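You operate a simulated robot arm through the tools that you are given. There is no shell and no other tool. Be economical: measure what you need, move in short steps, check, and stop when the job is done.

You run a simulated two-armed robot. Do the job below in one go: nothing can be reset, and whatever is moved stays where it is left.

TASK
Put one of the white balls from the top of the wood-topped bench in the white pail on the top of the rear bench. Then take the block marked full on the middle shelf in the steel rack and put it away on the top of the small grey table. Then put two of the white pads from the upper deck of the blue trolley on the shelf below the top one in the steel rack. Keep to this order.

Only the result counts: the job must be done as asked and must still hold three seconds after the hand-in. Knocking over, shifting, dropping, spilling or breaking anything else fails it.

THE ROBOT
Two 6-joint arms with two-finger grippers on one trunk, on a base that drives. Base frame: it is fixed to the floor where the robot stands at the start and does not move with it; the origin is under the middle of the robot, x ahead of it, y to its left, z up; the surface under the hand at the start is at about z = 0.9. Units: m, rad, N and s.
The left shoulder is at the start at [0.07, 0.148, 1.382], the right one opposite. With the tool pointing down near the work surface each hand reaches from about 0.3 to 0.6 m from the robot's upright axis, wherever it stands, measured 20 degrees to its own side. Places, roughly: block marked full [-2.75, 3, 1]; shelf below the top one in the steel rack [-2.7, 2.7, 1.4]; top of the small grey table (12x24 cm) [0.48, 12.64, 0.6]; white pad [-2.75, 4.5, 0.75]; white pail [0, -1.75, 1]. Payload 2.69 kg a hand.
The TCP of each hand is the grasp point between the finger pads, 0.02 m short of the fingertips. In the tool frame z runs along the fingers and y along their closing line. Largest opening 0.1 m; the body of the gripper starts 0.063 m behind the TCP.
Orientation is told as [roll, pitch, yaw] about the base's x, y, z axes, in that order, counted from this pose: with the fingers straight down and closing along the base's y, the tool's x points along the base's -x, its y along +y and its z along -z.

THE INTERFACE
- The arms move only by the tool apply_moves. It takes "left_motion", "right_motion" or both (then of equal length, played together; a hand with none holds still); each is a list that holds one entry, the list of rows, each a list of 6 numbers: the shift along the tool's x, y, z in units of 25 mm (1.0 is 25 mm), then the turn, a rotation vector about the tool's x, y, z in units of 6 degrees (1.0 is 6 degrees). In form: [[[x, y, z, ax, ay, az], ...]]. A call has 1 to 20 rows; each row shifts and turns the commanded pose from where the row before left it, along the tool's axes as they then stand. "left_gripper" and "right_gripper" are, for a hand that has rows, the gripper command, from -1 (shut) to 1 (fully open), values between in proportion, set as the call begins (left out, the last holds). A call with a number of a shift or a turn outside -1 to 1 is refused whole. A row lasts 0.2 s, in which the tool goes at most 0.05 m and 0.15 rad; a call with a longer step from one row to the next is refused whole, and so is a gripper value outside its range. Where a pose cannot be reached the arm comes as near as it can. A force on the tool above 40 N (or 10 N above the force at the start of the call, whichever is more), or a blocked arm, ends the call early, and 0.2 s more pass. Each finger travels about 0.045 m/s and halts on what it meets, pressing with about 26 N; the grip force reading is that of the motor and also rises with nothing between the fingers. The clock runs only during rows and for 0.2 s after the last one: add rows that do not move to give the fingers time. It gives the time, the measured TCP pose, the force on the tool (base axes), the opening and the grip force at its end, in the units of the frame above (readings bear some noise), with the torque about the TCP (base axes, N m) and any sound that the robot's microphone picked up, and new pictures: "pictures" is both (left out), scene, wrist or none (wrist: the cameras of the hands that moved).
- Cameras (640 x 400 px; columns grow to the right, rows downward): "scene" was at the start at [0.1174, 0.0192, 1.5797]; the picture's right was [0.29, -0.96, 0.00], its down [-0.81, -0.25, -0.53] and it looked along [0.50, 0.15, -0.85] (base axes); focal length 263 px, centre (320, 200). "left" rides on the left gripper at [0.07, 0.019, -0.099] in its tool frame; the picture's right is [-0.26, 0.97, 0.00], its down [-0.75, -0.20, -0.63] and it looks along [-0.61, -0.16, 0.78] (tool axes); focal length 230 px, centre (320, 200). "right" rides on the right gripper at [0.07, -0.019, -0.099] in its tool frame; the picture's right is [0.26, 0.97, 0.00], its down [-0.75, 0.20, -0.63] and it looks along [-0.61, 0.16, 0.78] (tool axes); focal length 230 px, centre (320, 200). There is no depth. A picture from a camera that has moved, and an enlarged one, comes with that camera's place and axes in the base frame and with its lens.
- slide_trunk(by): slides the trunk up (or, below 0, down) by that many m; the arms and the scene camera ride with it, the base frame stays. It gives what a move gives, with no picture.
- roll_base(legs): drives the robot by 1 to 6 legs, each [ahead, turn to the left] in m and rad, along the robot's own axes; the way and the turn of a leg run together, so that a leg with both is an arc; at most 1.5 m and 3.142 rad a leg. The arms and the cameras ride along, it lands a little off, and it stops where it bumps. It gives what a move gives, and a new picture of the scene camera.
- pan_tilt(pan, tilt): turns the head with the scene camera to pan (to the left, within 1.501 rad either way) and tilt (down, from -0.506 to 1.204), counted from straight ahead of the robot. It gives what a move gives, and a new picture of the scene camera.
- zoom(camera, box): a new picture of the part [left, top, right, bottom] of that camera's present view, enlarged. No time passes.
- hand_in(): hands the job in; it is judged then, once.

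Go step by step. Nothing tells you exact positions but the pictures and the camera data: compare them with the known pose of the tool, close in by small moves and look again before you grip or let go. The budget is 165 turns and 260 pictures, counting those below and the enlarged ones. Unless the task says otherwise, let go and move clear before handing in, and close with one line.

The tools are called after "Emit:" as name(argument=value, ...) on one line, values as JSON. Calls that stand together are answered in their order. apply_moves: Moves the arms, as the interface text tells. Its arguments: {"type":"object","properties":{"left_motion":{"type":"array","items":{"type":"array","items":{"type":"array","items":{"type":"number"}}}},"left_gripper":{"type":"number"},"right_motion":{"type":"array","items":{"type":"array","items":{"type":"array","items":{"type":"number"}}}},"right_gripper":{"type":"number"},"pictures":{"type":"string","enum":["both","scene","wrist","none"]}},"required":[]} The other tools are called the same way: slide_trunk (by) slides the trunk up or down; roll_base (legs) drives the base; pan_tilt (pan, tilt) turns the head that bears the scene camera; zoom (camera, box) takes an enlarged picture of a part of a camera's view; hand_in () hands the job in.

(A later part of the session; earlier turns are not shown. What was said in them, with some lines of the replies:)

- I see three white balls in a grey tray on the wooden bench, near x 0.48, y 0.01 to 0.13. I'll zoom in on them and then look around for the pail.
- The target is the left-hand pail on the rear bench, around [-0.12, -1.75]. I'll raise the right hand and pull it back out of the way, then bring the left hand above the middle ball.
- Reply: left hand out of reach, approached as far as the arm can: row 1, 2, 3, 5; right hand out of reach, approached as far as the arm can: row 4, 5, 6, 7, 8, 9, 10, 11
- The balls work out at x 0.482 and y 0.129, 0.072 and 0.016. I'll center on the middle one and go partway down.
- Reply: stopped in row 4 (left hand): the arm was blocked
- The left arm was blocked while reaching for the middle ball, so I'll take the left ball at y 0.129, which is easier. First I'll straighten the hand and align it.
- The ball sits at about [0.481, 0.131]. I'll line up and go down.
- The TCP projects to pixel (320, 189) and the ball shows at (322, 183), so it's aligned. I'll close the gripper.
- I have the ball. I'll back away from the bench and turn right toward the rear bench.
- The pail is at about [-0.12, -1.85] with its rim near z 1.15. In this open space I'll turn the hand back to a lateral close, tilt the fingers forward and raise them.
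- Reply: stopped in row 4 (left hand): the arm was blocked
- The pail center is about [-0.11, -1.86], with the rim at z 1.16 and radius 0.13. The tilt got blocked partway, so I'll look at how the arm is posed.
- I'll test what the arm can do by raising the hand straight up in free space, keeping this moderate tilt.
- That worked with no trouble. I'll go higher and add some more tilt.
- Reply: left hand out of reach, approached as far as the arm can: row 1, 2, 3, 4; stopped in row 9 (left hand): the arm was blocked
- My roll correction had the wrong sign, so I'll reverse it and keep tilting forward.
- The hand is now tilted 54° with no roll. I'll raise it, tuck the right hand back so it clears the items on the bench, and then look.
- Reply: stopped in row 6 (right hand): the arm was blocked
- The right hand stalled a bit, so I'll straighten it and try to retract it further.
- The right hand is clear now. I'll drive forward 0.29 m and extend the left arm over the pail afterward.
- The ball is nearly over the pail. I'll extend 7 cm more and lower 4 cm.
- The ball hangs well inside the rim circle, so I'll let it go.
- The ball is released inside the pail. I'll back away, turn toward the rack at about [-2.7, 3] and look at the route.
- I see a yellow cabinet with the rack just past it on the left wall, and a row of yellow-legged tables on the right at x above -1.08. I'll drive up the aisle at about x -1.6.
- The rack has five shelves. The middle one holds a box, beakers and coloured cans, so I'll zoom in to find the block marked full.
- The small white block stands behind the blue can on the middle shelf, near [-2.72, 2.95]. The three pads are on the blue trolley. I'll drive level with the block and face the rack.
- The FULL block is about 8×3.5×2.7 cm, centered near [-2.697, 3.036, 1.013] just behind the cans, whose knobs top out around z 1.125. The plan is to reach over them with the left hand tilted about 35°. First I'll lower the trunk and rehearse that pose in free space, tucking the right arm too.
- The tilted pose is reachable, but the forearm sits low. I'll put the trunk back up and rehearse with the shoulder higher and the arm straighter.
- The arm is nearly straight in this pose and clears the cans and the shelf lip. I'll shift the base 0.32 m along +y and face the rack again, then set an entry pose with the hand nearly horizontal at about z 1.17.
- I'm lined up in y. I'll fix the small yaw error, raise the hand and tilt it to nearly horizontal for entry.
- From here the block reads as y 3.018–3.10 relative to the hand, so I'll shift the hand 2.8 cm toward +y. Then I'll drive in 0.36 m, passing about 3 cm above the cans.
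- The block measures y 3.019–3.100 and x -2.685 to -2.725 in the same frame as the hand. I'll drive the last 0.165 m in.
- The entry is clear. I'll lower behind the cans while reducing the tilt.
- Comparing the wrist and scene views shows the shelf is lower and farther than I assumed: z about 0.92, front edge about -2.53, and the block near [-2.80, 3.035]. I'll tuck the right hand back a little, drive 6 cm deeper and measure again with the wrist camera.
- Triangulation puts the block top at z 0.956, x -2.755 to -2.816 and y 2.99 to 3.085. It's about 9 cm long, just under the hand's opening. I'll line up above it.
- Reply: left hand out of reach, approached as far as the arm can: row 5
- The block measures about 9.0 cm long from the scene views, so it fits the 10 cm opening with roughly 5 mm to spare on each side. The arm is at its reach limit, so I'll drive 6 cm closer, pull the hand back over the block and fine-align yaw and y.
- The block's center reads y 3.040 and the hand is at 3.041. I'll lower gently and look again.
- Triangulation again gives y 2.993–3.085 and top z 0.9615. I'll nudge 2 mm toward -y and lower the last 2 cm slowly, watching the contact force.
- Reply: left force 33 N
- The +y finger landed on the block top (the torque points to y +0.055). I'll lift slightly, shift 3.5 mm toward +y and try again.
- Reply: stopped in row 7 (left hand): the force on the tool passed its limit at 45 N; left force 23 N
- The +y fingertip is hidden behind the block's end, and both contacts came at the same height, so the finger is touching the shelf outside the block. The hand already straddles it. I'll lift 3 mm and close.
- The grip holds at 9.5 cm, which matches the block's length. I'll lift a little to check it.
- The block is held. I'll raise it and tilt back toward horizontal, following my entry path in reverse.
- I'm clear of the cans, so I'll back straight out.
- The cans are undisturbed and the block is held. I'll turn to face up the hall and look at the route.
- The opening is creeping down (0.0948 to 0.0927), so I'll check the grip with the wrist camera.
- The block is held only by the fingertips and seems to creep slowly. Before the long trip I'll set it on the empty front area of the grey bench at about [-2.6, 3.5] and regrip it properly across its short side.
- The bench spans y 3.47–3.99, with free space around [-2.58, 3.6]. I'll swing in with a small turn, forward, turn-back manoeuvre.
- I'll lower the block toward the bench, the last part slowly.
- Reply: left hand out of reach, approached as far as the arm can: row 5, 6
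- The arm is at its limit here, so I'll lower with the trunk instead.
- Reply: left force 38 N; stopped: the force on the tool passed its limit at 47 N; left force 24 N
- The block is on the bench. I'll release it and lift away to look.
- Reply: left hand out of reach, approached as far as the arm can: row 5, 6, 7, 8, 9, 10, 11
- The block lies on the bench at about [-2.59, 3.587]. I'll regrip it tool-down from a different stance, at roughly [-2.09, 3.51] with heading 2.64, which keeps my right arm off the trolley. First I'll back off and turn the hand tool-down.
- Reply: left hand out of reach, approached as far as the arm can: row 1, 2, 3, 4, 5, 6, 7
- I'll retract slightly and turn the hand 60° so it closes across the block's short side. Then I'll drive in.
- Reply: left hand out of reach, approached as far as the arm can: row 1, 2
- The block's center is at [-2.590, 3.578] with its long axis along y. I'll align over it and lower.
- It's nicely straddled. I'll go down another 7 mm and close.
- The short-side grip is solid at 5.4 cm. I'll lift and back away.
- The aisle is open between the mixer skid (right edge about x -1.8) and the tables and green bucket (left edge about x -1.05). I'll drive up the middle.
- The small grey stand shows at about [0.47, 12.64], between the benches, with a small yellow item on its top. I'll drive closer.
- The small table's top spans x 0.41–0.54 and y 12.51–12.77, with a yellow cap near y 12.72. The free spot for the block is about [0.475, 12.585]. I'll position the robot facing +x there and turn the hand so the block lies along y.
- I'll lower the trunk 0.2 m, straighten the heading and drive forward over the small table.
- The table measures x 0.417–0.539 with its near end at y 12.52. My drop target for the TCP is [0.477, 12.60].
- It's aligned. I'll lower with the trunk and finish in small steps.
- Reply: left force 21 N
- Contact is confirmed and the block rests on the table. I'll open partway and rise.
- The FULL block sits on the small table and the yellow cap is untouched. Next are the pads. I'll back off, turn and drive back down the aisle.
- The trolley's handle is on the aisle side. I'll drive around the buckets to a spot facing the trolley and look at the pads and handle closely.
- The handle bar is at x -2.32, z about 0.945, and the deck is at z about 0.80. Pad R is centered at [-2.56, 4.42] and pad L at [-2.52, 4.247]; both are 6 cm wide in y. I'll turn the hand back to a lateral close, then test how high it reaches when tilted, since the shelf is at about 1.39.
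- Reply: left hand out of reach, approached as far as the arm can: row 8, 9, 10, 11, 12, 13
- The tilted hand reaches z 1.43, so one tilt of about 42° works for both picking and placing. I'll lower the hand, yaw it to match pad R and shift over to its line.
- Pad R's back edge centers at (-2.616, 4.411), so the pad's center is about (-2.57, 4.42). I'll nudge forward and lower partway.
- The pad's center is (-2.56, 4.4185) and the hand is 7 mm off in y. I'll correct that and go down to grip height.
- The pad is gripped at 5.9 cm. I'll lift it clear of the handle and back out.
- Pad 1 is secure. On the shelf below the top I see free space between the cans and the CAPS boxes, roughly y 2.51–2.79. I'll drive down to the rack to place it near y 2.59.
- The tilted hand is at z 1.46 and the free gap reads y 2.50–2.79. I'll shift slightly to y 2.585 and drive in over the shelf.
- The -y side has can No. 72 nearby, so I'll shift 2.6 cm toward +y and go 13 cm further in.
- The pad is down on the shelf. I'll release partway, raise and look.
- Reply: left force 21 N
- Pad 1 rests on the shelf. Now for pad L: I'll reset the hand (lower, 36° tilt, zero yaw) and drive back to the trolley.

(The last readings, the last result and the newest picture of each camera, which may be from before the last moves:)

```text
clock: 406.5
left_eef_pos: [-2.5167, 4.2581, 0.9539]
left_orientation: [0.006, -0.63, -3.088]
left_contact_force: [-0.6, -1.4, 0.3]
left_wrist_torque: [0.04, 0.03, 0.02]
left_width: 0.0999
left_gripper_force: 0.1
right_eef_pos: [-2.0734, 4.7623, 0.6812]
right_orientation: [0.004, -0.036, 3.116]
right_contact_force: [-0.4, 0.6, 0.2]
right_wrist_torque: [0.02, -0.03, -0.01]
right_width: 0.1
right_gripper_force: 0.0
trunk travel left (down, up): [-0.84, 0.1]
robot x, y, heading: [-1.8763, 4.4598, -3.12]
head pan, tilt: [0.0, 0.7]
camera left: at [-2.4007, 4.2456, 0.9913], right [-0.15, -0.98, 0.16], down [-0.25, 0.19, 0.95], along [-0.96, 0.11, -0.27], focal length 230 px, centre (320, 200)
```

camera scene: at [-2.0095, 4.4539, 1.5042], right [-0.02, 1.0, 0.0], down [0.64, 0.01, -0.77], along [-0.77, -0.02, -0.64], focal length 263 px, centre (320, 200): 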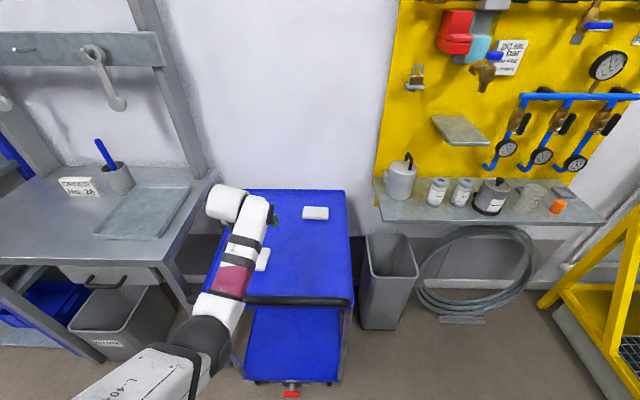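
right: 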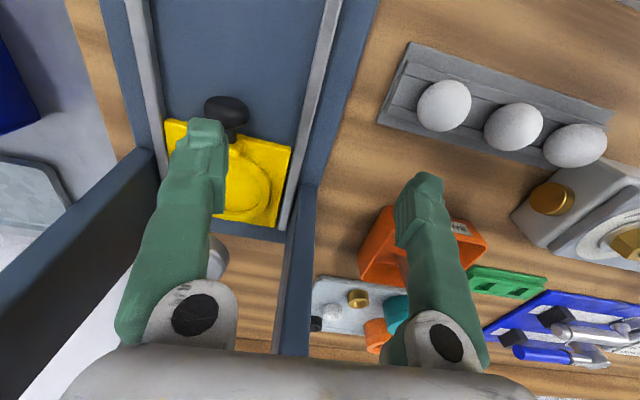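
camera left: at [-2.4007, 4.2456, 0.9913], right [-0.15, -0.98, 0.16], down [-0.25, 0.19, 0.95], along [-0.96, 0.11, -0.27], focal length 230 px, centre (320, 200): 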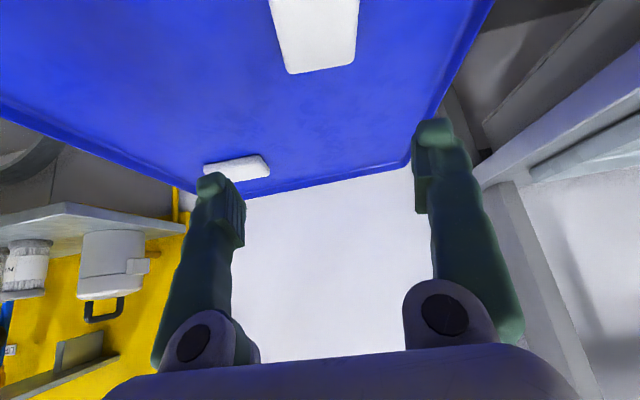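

Pad L's center is about (-2.5285, 4.242), yawed slightly. I'll align and lower partway.

Emit:
apply_moves(left_motion=[[[0, 0, 0, 0.665, 0, 0.913], [-0.39, 0.64, 0.28, 0, 0, 0], [0.59, 0, 0.807, 0, 0, 0], [0.59, 0, 0.807, 0, 0, 0], [0.59, 0, 0.807, 0, 0, 0], [0, 0, 0, 0, 0, 0]]], left_gripper=1, pictures="wrist")

```text
clock: 407.9
left_eef_pos: [-2.5269, 4.2441, 0.8788]
left_orientation: [0.005, -0.632, 3.079]
left_contact_force: [0.2, 0.1, -0.8]
left_wrist_torque: [0.01, -0.02, -0.02]
left_width: 0.1002
left_gripper_force: 0.1
right_eef_pos: [-2.0729, 4.7631, 0.6817]
right_orientation: [0.003, -0.035, 3.117]
right_contact_force: [0.4, 0.5, -0.2]
right_wrist_torque: [-0.01, 0.01, 0.01]
right_width: 0.1002
right_gripper_force: 0.0
trunk travel left (down, up): [-0.84, 0.1]
robot x, y, heading: [-1.8794, 4.4572, -3.116]
head pan, tilt: [0.0, 0.7]
camera left: at [-2.4145, 4.2169, 0.9163], right [-0.27, -0.95, 0.16], down [-0.22, 0.22, 0.95], along [-0.94, 0.22, -0.27], focal length 230 px, centre (320, 200)
```

left: 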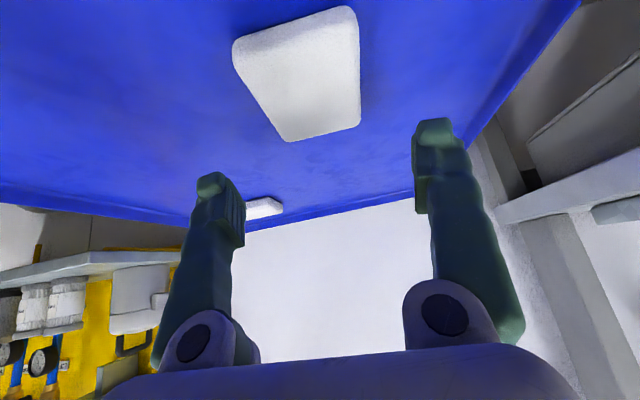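

Emit:
apply_moves(left_motion=[[[0, 0.25, 0, 0, 0, 0], [0.5, 0, 0.68, 0, 0, 0], [0.4, 0, 0.54, 0, 0, 0], [0.3, 0, 0.4, 0, 0, 0], [0.11, 0, 0.15, 0, 0, 0], [0, 0, 0, 0, 0, 0]]], left_gripper=1, pictures="wrist")

```text
clock: 409.3
left_eef_pos: [-2.5232, 4.2352, 0.8342]
left_orientation: [0.005, -0.629, 3.079]
left_contact_force: [-0.5, -0.2, 0.1]
left_wrist_torque: [0.0, 0.01, -0.02]
left_width: 0.0998
left_gripper_force: 0.0
left hand out of reach, approached as far as the arm can: row 4
right_eef_pos: [-2.0721, 4.7641, 0.6817]
right_orientation: [0.004, -0.035, 3.117]
right_contact_force: [0.5, 0.8, 0.0]
right_wrist_torque: [0.03, -0.04, -0.03]
right_width: 0.1002
right_gripper_force: 0.1
trunk travel left (down, up): [-0.84, 0.1]
robot x, y, heading: [-1.8803, 4.4617, -3.121]
head pan, tilt: [0.0, 0.7]
camera left: at [-2.4096, 4.2081, 0.8721], right [-0.27, -0.95, 0.16], down [-0.22, 0.22, 0.95], along [-0.94, 0.22, -0.27], focal length 230 px, centre (320, 200)
```

left: 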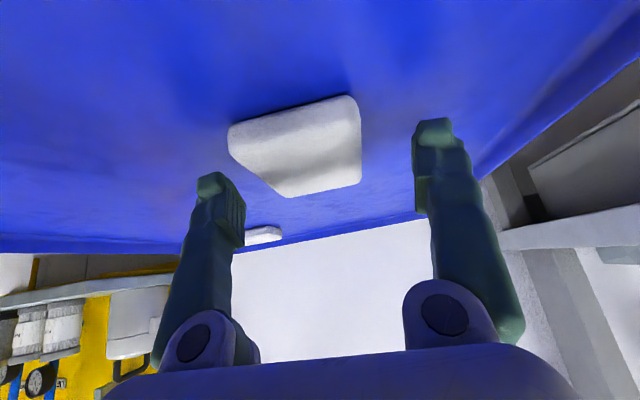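

The arm is at its reach limit, so I'll use the trunk for the last centimetre and then close.

Emit:
slide_trunk(by=-0.011)

Emit:
apply_moves(left_motion=[[[0, 0, 0, 0, 0, 0], [0, 0, 0, 0, 0, 0], [0, 0, 0, 0, 0, 0], [0, 0, 0, 0, 0, 0], [0, 0, 0, 0, 0, 0], [0, 0, 0, 0, 0, 0]]], left_gripper=-1, pictures="wrist")

```text
clock: 409.9
left_eef_pos: [-2.5232, 4.2352, 0.8241]
left_orientation: [0.005, -0.631, 3.079]
left_contact_force: [-0.6, 0.2, -0.4]
left_wrist_torque: [0.04, -0.01, 0.02]
left_width: 0.0998
left_gripper_force: 0.2
right_eef_pos: [-2.0729, 4.7628, 0.6709]
right_orientation: [0.004, -0.036, 3.118]
right_contact_force: [0.3, -0.1, -0.5]
right_wrist_torque: [0.01, 0.02, -0.02]
right_width: 0.1001
right_gripper_force: 0.0
trunk travel left (down, up): [-0.829, 0.111]
robot x, y, heading: [-1.8762, 4.4518, -3.123]
head pan, tilt: [0.0, 0.7]
```

```text
clock: 411.2
left_eef_pos: [-2.5231, 4.2349, 0.8237]
left_orientation: [0.005, -0.63, 3.079]
left_contact_force: [-0.5, -0.2, -0.4]
left_wrist_torque: [0.03, 0.0, 0.0]
left_width: 0.0634
left_gripper_force: 26.2
right_eef_pos: [-2.0727, 4.7622, 0.6703]
right_orientation: [0.004, -0.035, 3.115]
right_contact_force: [0.4, 0.1, 0.2]
right_wrist_torque: [0.01, 0.01, 0.02]
right_width: 0.1003
right_gripper_force: 0.0
trunk travel left (down, up): [-0.829, 0.111]
robot x, y, heading: [-1.8743, 4.4575, -3.122]
head pan, tilt: [0.0, 0.7]
camera left: at [-2.4096, 4.208, 0.8612], right [-0.27, -0.95, 0.16], down [-0.22, 0.22, 0.95], along [-0.94, 0.22, -0.27], focal length 230 px, centre (320, 200)
```

left: 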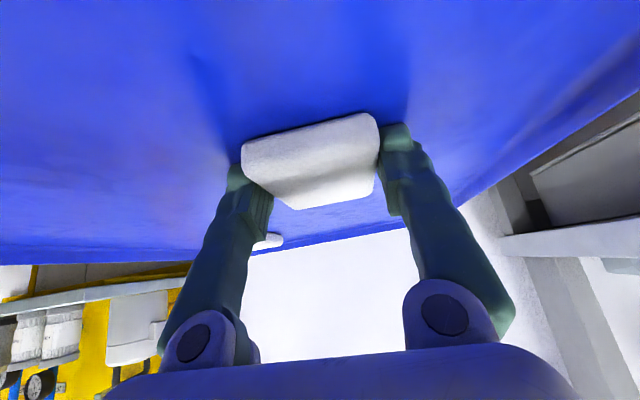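

It's gripped at 6.3 cm. I'll lift with the trunk and arm, then back away.

Emit:
slide_trunk(by=0.111)

Emit:
apply_moves(left_motion=[[[-0.59, 0, -0.807, 0, 0, 0], [-0.59, 0, -0.807, 0, 0, 0], [-0.59, 0, -0.807, 0, 0, 0], [-0.59, 0, -0.807, 0, 0, 0], [-0.59, 0, -0.807, 0, 0, 0], [-0.59, 0, -0.807, 0, 0, 0], [0, 0, 0, 0, 0, 0]]], pictures="wrist")

```text
clock: 412.7
left_eef_pos: [-2.5225, 4.2348, 0.9343]
left_orientation: [0.006, -0.629, 3.079]
left_contact_force: [0.2, -0.6, -0.1]
left_wrist_torque: [0.0, 0.0, -0.02]
left_width: 0.0633
left_gripper_force: 25.9
right_eef_pos: [-2.0731, 4.7624, 0.7818]
right_orientation: [0.003, -0.034, 3.117]
right_contact_force: [-0.2, -0.2, 0.3]
right_wrist_torque: [0.0, 0.01, -0.01]
right_width: 0.1
right_gripper_force: 0.0
trunk travel left (down, up): [-0.94, 0.0]
robot x, y, heading: [-1.8794, 4.4601, -3.122]
head pan, tilt: [0.0, 0.7]
```

```text
clock: 414.3
left_eef_pos: [-2.5227, 4.234, 1.0849]
left_orientation: [0.007, -0.631, 3.079]
left_contact_force: [-0.4, -0.1, 0.2]
left_wrist_torque: [-0.02, 0.0, 0.0]
left_width: 0.0635
left_gripper_force: 26.1
right_eef_pos: [-2.0721, 4.7628, 0.7819]
right_orientation: [0.004, -0.034, 3.119]
right_contact_force: [0.9, -0.6, 0.2]
right_wrist_torque: [-0.02, 0.0, 0.01]
right_width: 0.1
right_gripper_force: 0.0
trunk travel left (down, up): [-0.94, 0.0]
robot x, y, heading: [-1.8797, 4.4541, -3.119]
head pan, tilt: [0.0, 0.7]
camera left: at [-2.4097, 4.207, 1.1222], right [-0.27, -0.95, 0.16], down [-0.22, 0.22, 0.95], along [-0.94, 0.22, -0.27], focal length 230 px, centre (320, 200)
```

left: 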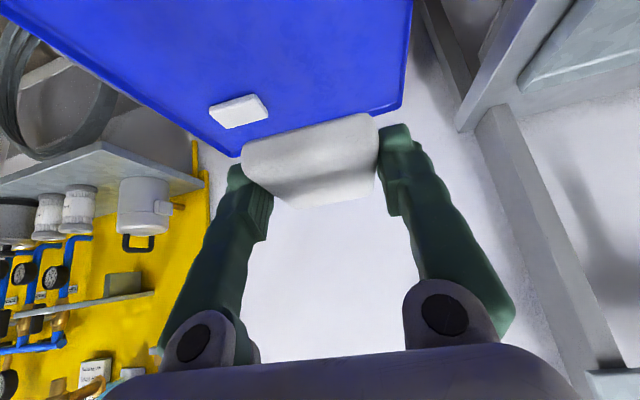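

Emit:
roll_base(legs=[[-0.32, 0], [0, 1.548], [1.5, 0], [0.04, 0], [0, -1.57]])

Emit:
apply_moves(left_motion=[[[0, 0, 0, 0, -1, 0], [0, 0, 0, 0, -1, 0], [-0.74, 0, -0.67, 0, 0, 0], [-0.74, 0, -0.67, 0, 0, 0], [-0.74, 0, -0.67, 0, 0, 0], [-0.74, 0, -0.67, 0, 0, 0], [-0.74, 0, -0.67, 0, 0, 0], [-0.74, 0, -0.67, 0, 0, 0], [-0.74, 0, -0.67, 0, 0, 0], [-0.74, 0, -0.67, 0, 0, 0], [-0.74, 0, -0.67, 0, 0, 0], [-0.74, 0, -0.67, 0, 0, 0], [-0.74, 0, -0.67, 0, 0, 0], [-0.74, 0, -0.67, 0, 0, 0], [-0.74, 0, -0.67, 0, 0, 0], [-0.74, 0, -0.67, 0, 0, 0], [-0.74, 0, -0.67, 0, 0, 0], [0, 0, 0, 0, 0, 0]]], pictures="scene")

```text
clock: 431.2
left_eef_pos: [-2.2999, 2.7869, 1.0829]
left_orientation: [0.006, -0.629, 3.006]
left_contact_force: [-0.4, 0.3, -0.4]
left_wrist_torque: [-0.02, 0.0, 0.0]
left_width: 0.0636
left_gripper_force: 26.2
right_eef_pos: [-1.8133, 3.2828, 0.7823]
right_orientation: [0.002, -0.038, 3.045]
right_contact_force: [-1.4, -0.3, -0.6]
right_wrist_torque: [0.02, -0.01, -0.01]
right_width: 0.0999
right_gripper_force: 0.1
trunk travel left (down, up): [-0.94, 0.0]
robot x, y, heading: [-1.6416, 2.9622, 3.088]
head pan, tilt: [0.0, 0.7]
camera scene: at [-1.7745, 2.97, 1.604], right [0.05, 1.0, 0.0], down [0.64, -0.03, -0.76], along [-0.76, 0.04, -0.64], focal length 263 px, centre (320, 200)
```

scene: 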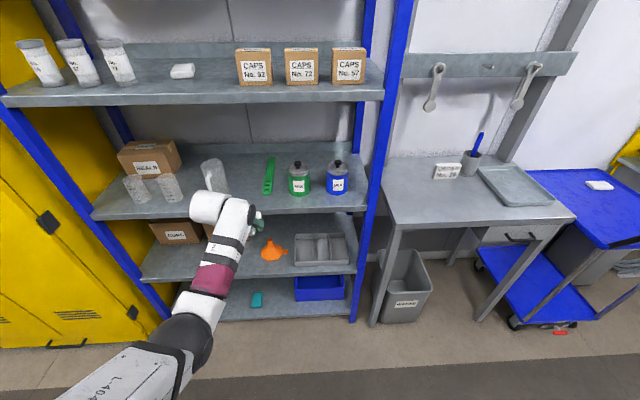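

```text
clock: 435.0
left_eef_pos: [-2.2984, 2.7889, 1.4581]
left_orientation: [0.005, -0.841, 3.003]
left_contact_force: [-0.8, 0.4, -0.4]
left_wrist_torque: [0.02, -0.01, -0.01]
left_width: 0.0635
left_gripper_force: 25.3
right_eef_pos: [-1.813, 3.2827, 0.7831]
right_orientation: [0.002, -0.034, 3.045]
right_contact_force: [0.0, 0.6, -0.4]
right_wrist_torque: [-0.04, 0.0, 0.03]
right_width: 0.1
right_gripper_force: 0.0
trunk travel left (down, up): [-0.94, 0.0]
robot x, y, heading: [-1.6426, 2.9661, 3.092]
head pan, tilt: [0.0, 0.7]
camera scene: at [-1.7745, 2.9704, 1.604], right [0.05, 1.0, 0.0], down [0.64, -0.03, -0.76], along [-0.76, 0.04, -0.64], focal length 263 px, centre (320, 200)
```

scene: 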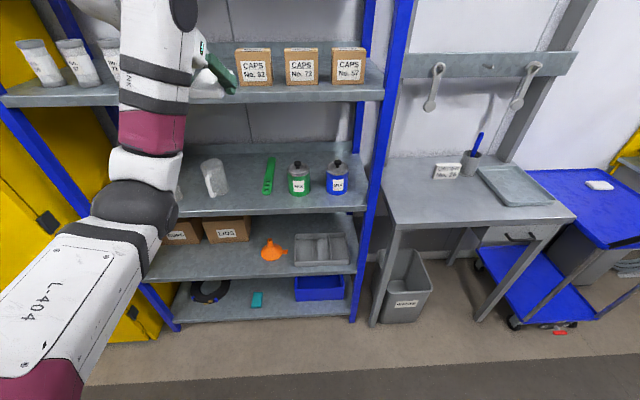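

Pad 1 lies at about y 2.58 (up to 2.63) and the CAPS 92 box starts at y 2.77. Pad 2's target is y 2.70. I'll adjust the heading and drive in, checking partway.

Emit:
roll_base(legs=[[0, 0.107], [0.2, 0]])

Emit:
apply_moves(left_motion=[[[0, 0, 0, 0, 0, 0]]], pictures="wrist")

```text
clock: 437.2
left_eef_pos: [-2.4749, 2.7104, 1.4612]
left_orientation: [0.007, -0.844, 3.104]
left_contact_force: [0.9, -0.3, -1.4]
left_wrist_torque: [-0.05, 0.02, 0.01]
left_width: 0.0635
left_gripper_force: 26.4
right_eef_pos: [-2.0443, 3.2525, 0.7823]
right_orientation: [0.005, -0.038, -3.136]
right_contact_force: [0.1, -0.3, -0.5]
right_wrist_torque: [-0.01, 0.02, -0.01]
right_width: 0.0998
right_gripper_force: 0.2
trunk travel left (down, up): [-0.94, 0.0]
robot x, y, heading: [-1.8441, 2.9524, -3.089]
head pan, tilt: [0.0, 0.7]
camera scene: at [-1.972, 2.9462, 1.6046], right [-0.05, 1.0, 0.0], down [0.64, 0.03, -0.77], along [-0.77, -0.04, -0.64], focal length 263 px, centre (320, 200)
```

scene: 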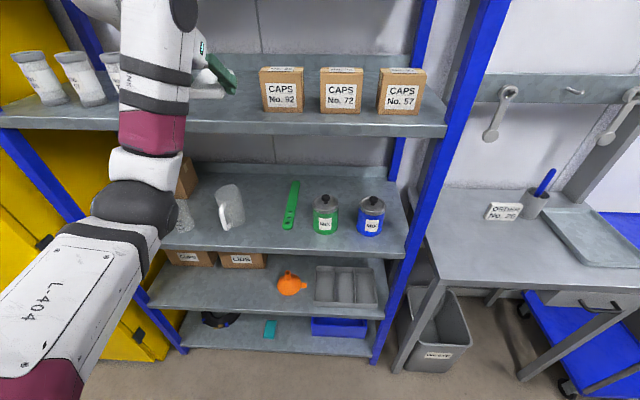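

```text
clock: 437.6
left_eef_pos: [-2.4803, 2.7091, 1.4579]
left_orientation: [0.005, -0.839, 3.108]
left_contact_force: [-0.5, 0.0, -0.6]
left_wrist_torque: [0.03, 0.03, -0.03]
left_width: 0.0632
left_gripper_force: 26.2
right_eef_pos: [-2.0489, 3.2523, 0.7824]
right_orientation: [0.002, -0.033, -3.136]
right_contact_force: [-0.6, 0.0, 0.0]
right_wrist_torque: [-0.01, 0.0, 0.0]
right_width: 0.0999
right_gripper_force: 0.2
trunk travel left (down, up): [-0.94, 0.0]
robot x, y, heading: [-1.8413, 2.9542, -3.088]
head pan, tilt: [0.0, 0.7]
camera left: at [-2.3624, 2.686, 1.4703], right [-0.2, -0.96, 0.2], down [-0.03, 0.21, 0.98], along [-0.98, 0.19, -0.07], focal length 230 px, centre (320, 200)
```

left: 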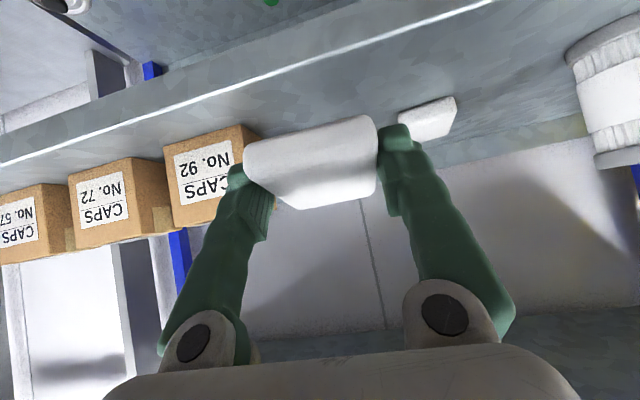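

Emit:
roll_base(legs=[[0.17, 0]])

Emit:
apply_moves(left_motion=[[[0.37, 0, 0.335, 0, 1, 0], [0.34, 0, 0.37, 0, 0, 0], [0, 0, 0, 0, 0, 0]]], pictures="wrist")

```text
clock: 439.1
left_eef_pos: [-2.6488, 2.7011, 1.4601]
left_orientation: [0.006, -0.843, 3.104]
left_contact_force: [0.5, -0.4, -0.1]
left_wrist_torque: [0.01, 0.04, 0.0]
left_width: 0.0631
left_gripper_force: 26.1
right_eef_pos: [-2.2202, 3.2435, 0.7827]
right_orientation: [0.004, -0.039, -3.137]
right_contact_force: [1.1, 0.1, -0.5]
right_wrist_torque: [0.02, 0.05, 0.03]
right_width: 0.0999
right_gripper_force: 0.0
trunk travel left (down, up): [-0.94, 0.0]
robot x, y, heading: [-2.0153, 2.9425, -3.09]
head pan, tilt: [0.0, 0.7]
camera scene: at [-2.1463, 2.9366, 1.6045], right [-0.05, 1.0, 0.0], down [0.64, 0.03, -0.77], along [-0.77, -0.04, -0.64], focal length 263 px, centre (320, 200)
```

scene: 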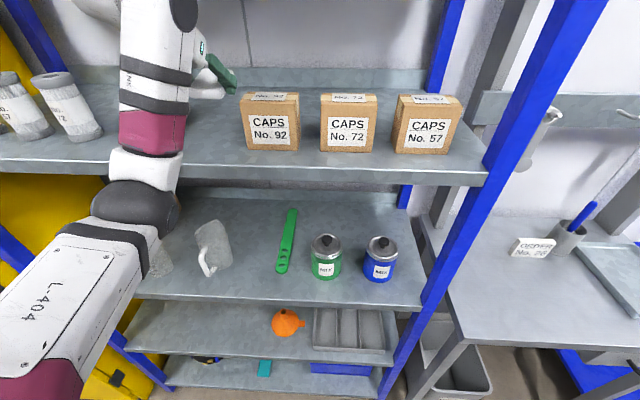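

```text
clock: 439.9
left_eef_pos: [-2.654, 2.7016, 1.4324]
left_orientation: [0.007, -0.734, 3.106]
left_contact_force: [-0.9, 1.1, -0.5]
left_wrist_torque: [0.01, -0.06, -0.01]
left_width: 0.0632
left_gripper_force: 25.7
right_eef_pos: [-2.2209, 3.2436, 0.7824]
right_orientation: [0.005, -0.036, -3.138]
right_contact_force: [-0.2, 0.6, 0.2]
right_wrist_torque: [0.01, 0.01, 0.01]
right_width: 0.1001
right_gripper_force: 0.1
trunk travel left (down, up): [-0.94, 0.0]
robot x, y, heading: [-2.0182, 2.9451, -3.088]
head pan, tilt: [0.0, 0.7]
camera left: at [-2.5366, 2.6778, 1.459], right [-0.22, -0.96, 0.18], down [-0.13, 0.21, 0.97], along [-0.97, 0.19, -0.17], focal length 230 px, centre (320, 200)
```

left: 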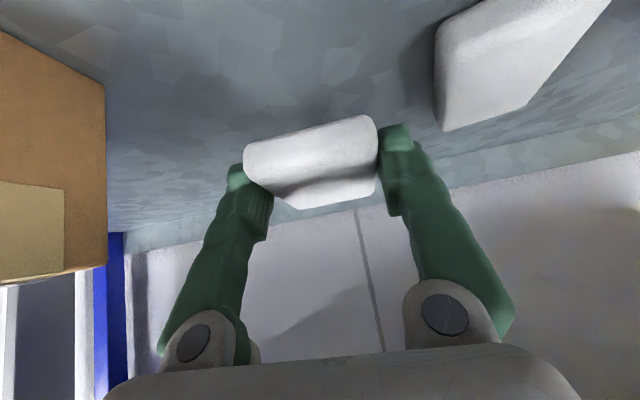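

There's good clearance on both sides. I'll lower with the trunk to the shelf.

Emit:
slide_trunk(by=-0.032)

Emit:
slide_trunk(by=-0.007)

```text
clock: 440.6
left_eef_pos: [-2.6537, 2.702, 1.4027]
left_orientation: [0.008, -0.735, 3.105]
left_contact_force: [0.0, 0.5, -0.5]
left_wrist_torque: [-0.01, -0.03, -0.02]
left_width: 0.0637
left_gripper_force: 26.4
right_eef_pos: [-2.2219, 3.2438, 0.7501]
right_orientation: [0.002, -0.034, -3.137]
right_contact_force: [0.1, -0.6, -0.5]
right_wrist_torque: [0.0, 0.0, 0.03]
right_width: 0.1
right_gripper_force: 0.1
trunk travel left (down, up): [-0.908, 0.032]
robot x, y, heading: [-2.017, 2.9441, -3.093]
head pan, tilt: [0.0, 0.7]
```

```text
clock: 441.2
left_eef_pos: [-2.6531, 2.7018, 1.3969]
left_orientation: [0.007, -0.738, 3.108]
left_contact_force: [-0.5, -1.4, 6.8]
left_wrist_torque: [0.1, -0.11, -0.05]
left_width: 0.0632
left_gripper_force: 25.6
right_eef_pos: [-2.221, 3.2433, 0.7423]
right_orientation: [0.004, -0.035, -3.136]
right_contact_force: [0.5, 0.3, 0.3]
right_wrist_torque: [-0.01, -0.02, 0.0]
right_width: 0.1001
right_gripper_force: 0.0
trunk travel left (down, up): [-0.901, 0.039]
robot x, y, heading: [-2.018, 2.9428, -3.088]
head pan, tilt: [0.0, 0.7]
```

It made contact at 6.8 N. I'll release partway, rise and check.

Emit:
slide_trunk(by=-0.002)

Emit:
apply_moves(left_motion=[[[0, 0, 0, 0, 0, 0], [0, 0, 0, 0, 0, 0], [0, 0, 0, 0, 0, 0], [0, 0, 0, 0, 0, 0]]], left_gripper=0.65, pictures="none")

Emit:
slide_trunk(by=0.041)

Emit:
apply_moves(left_motion=[[[0, 0, 0, 0, -1, 0], [-0.74, 0, -0.67, 0, 0, 0], [0, 0, 0, 0, 0, 0]]], pictures="wrist")

```text
clock: 441.7
left_eef_pos: [-2.652, 2.7008, 1.3958]
left_orientation: [0.008, -0.744, 3.106]
left_contact_force: [-6.2, -3.3, 19.0]
left_wrist_torque: [0.12, -0.29, -0.06]
left_width: 0.0635
left_gripper_force: 25.9
right_eef_pos: [-2.2206, 3.2444, 0.7415]
right_orientation: [0.005, -0.037, -3.136]
right_contact_force: [0.3, -0.2, 0.6]
right_wrist_torque: [0.01, -0.02, 0.0]
right_width: 0.0999
right_gripper_force: 0.0
trunk travel left (down, up): [-0.899, 0.041]
robot x, y, heading: [-2.0207, 2.9409, -3.09]
head pan, tilt: [0.0, 0.7]
```

```text
clock: 442.7
left_eef_pos: [-2.6536, 2.7007, 1.3912]
left_orientation: [0.004, -0.734, 3.108]
left_contact_force: [-0.1, -0.2, 0.4]
left_wrist_torque: [-0.01, -0.02, 0.02]
left_width: 0.0824
left_gripper_force: 0.0
right_eef_pos: [-2.2217, 3.2419, 0.7415]
right_orientation: [0.004, -0.036, -3.136]
right_contact_force: [0.4, -0.3, -0.9]
right_wrist_torque: [0.01, 0.01, -0.01]
right_width: 0.1002
right_gripper_force: 0.0
trunk travel left (down, up): [-0.899, 0.041]
robot x, y, heading: [-2.0205, 2.9424, -3.094]
head pan, tilt: [0.0, 0.7]
```

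```text
clock: 443.6
left_eef_pos: [-2.6535, 2.7011, 1.4337]
left_orientation: [0.009, -0.735, 3.107]
left_contact_force: [-0.5, -0.3, -0.3]
left_wrist_torque: [0.0, 0.03, -0.02]
left_width: 0.0828
left_gripper_force: 0.0
right_eef_pos: [-2.2216, 3.2439, 0.7813]
right_orientation: [0.003, -0.035, -3.136]
right_contact_force: [0.2, 0.4, -1.8]
right_wrist_torque: [-0.02, 0.0, 0.01]
right_width: 0.1002
right_gripper_force: 0.1
trunk travel left (down, up): [-0.94, 0.0]
robot x, y, heading: [-2.0198, 2.945, -3.09]
head pan, tilt: [0.0, 0.7]
```

```text
clock: 444.4
left_eef_pos: [-2.6536, 2.703, 1.4605]
left_orientation: [0.006, -0.842, 3.107]
left_contact_force: [-0.5, -0.1, -0.4]
left_wrist_torque: [0.02, -0.01, 0.0]
left_width: 0.0823
left_gripper_force: 0.1
right_eef_pos: [-2.2206, 3.244, 0.7831]
right_orientation: [0.006, -0.035, -3.135]
right_contact_force: [-0.6, -0.8, 1.5]
right_wrist_torque: [0.03, -0.03, 0.0]
right_width: 0.1
right_gripper_force: 0.1
trunk travel left (down, up): [-0.94, 0.0]
robot x, y, heading: [-2.0141, 2.943, -3.089]
head pan, tilt: [0.0, 0.7]
camera left: at [-2.5335, 2.6789, 1.4719], right [-0.2, -0.96, 0.2], down [-0.03, 0.21, 0.98], along [-0.98, 0.19, -0.07], focal length 230 px, centre (320, 200)
```

left: 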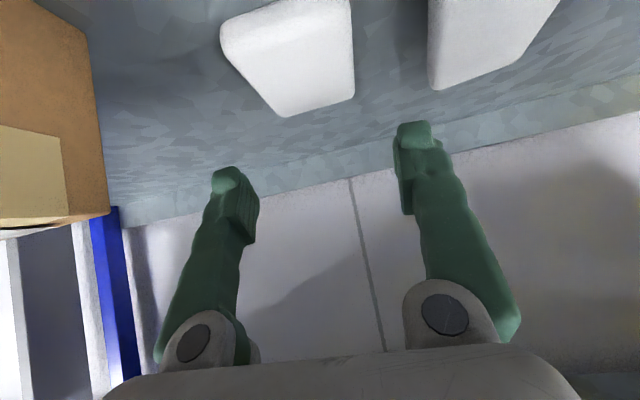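

Both pads lie on the shelf. I'll back straight out and take a final look at the rack.

Emit:
roll_base(legs=[[-0.45, 0]])

Emit:
pan_tilt(pan=-0.1, tilt=0.55)

```text
clock: 447.1
left_eef_pos: [-2.214, 2.7273, 1.4567]
left_orientation: [0.009, -0.838, 3.099]
left_contact_force: [-0.4, -0.1, -0.7]
left_wrist_torque: [0.01, -0.01, 0.0]
left_width: 0.0821
left_gripper_force: 0.0
right_eef_pos: [-1.7781, 3.2671, 0.782]
right_orientation: [0.003, -0.032, 3.14]
right_contact_force: [0.2, 0.1, 0.2]
right_wrist_torque: [0.02, -0.02, 0.0]
right_width: 0.0999
right_gripper_force: 0.0
trunk travel left (down, up): [-0.94, 0.0]
robot x, y, heading: [-1.578, 2.9671, -3.093]
head pan, tilt: [0.0, 0.7]
camera scene: at [-1.7121, 2.9586, 1.6037], right [-0.05, 1.0, 0.0], down [0.65, 0.03, -0.76], along [-0.76, -0.03, -0.65], focal length 263 px, centre (320, 200)
```

scene: 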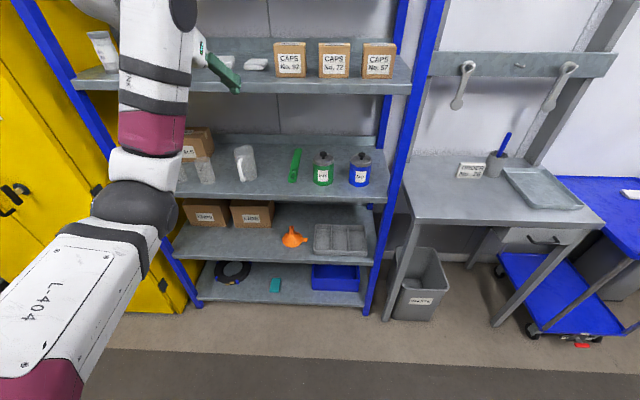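

```text
clock: 447.8
left_eef_pos: [-2.2117, 2.7269, 1.4592]
left_orientation: [0.008, -0.839, 3.099]
left_contact_force: [-0.7, 0.0, -0.1]
left_wrist_torque: [0.01, -0.02, -0.02]
left_width: 0.0823
left_gripper_force: 0.1
right_eef_pos: [-1.7785, 3.2672, 0.782]
right_orientation: [0.003, -0.035, 3.143]
right_contact_force: [0.3, 1.1, -0.2]
right_wrist_torque: [0.02, 0.0, 0.01]
right_width: 0.1003
right_gripper_force: 0.0
trunk travel left (down, up): [-0.94, 0.0]
robot x, y, heading: [-1.5731, 2.9653, -3.098]
head pan, tilt: [-0.099, 0.55]
camera scene: at [-1.7147, 2.9674, 1.617], right [0.05, 1.0, 0.0], down [0.52, -0.03, -0.85], along [-0.85, 0.05, -0.52], focal length 263 px, centre (320, 200)
```

scene: 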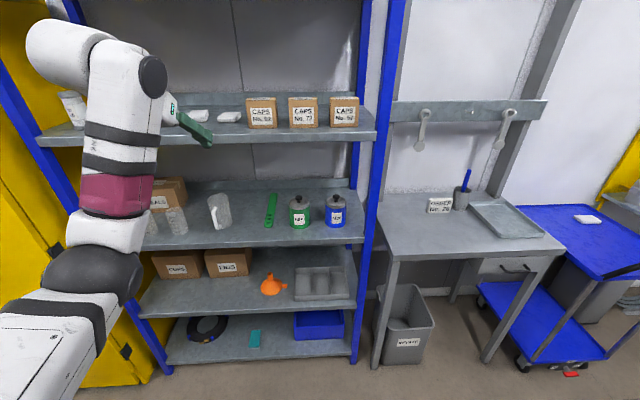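

Both pads sit on the shelf below the top, nothing else has moved, and both hands are empty and clear. I'm handing in.

Emit:
hand_in()

```text
The job is handed in.
```

I did all three parts in order and handed the job in: a white ball into the pail, the FULL block onto the small grey table, and two white pads onto the shelf below the top. I watched the block and pads settle. I didn't look inside the pail, but I let the ball go inside the rim and saw none on the bench afterwards.
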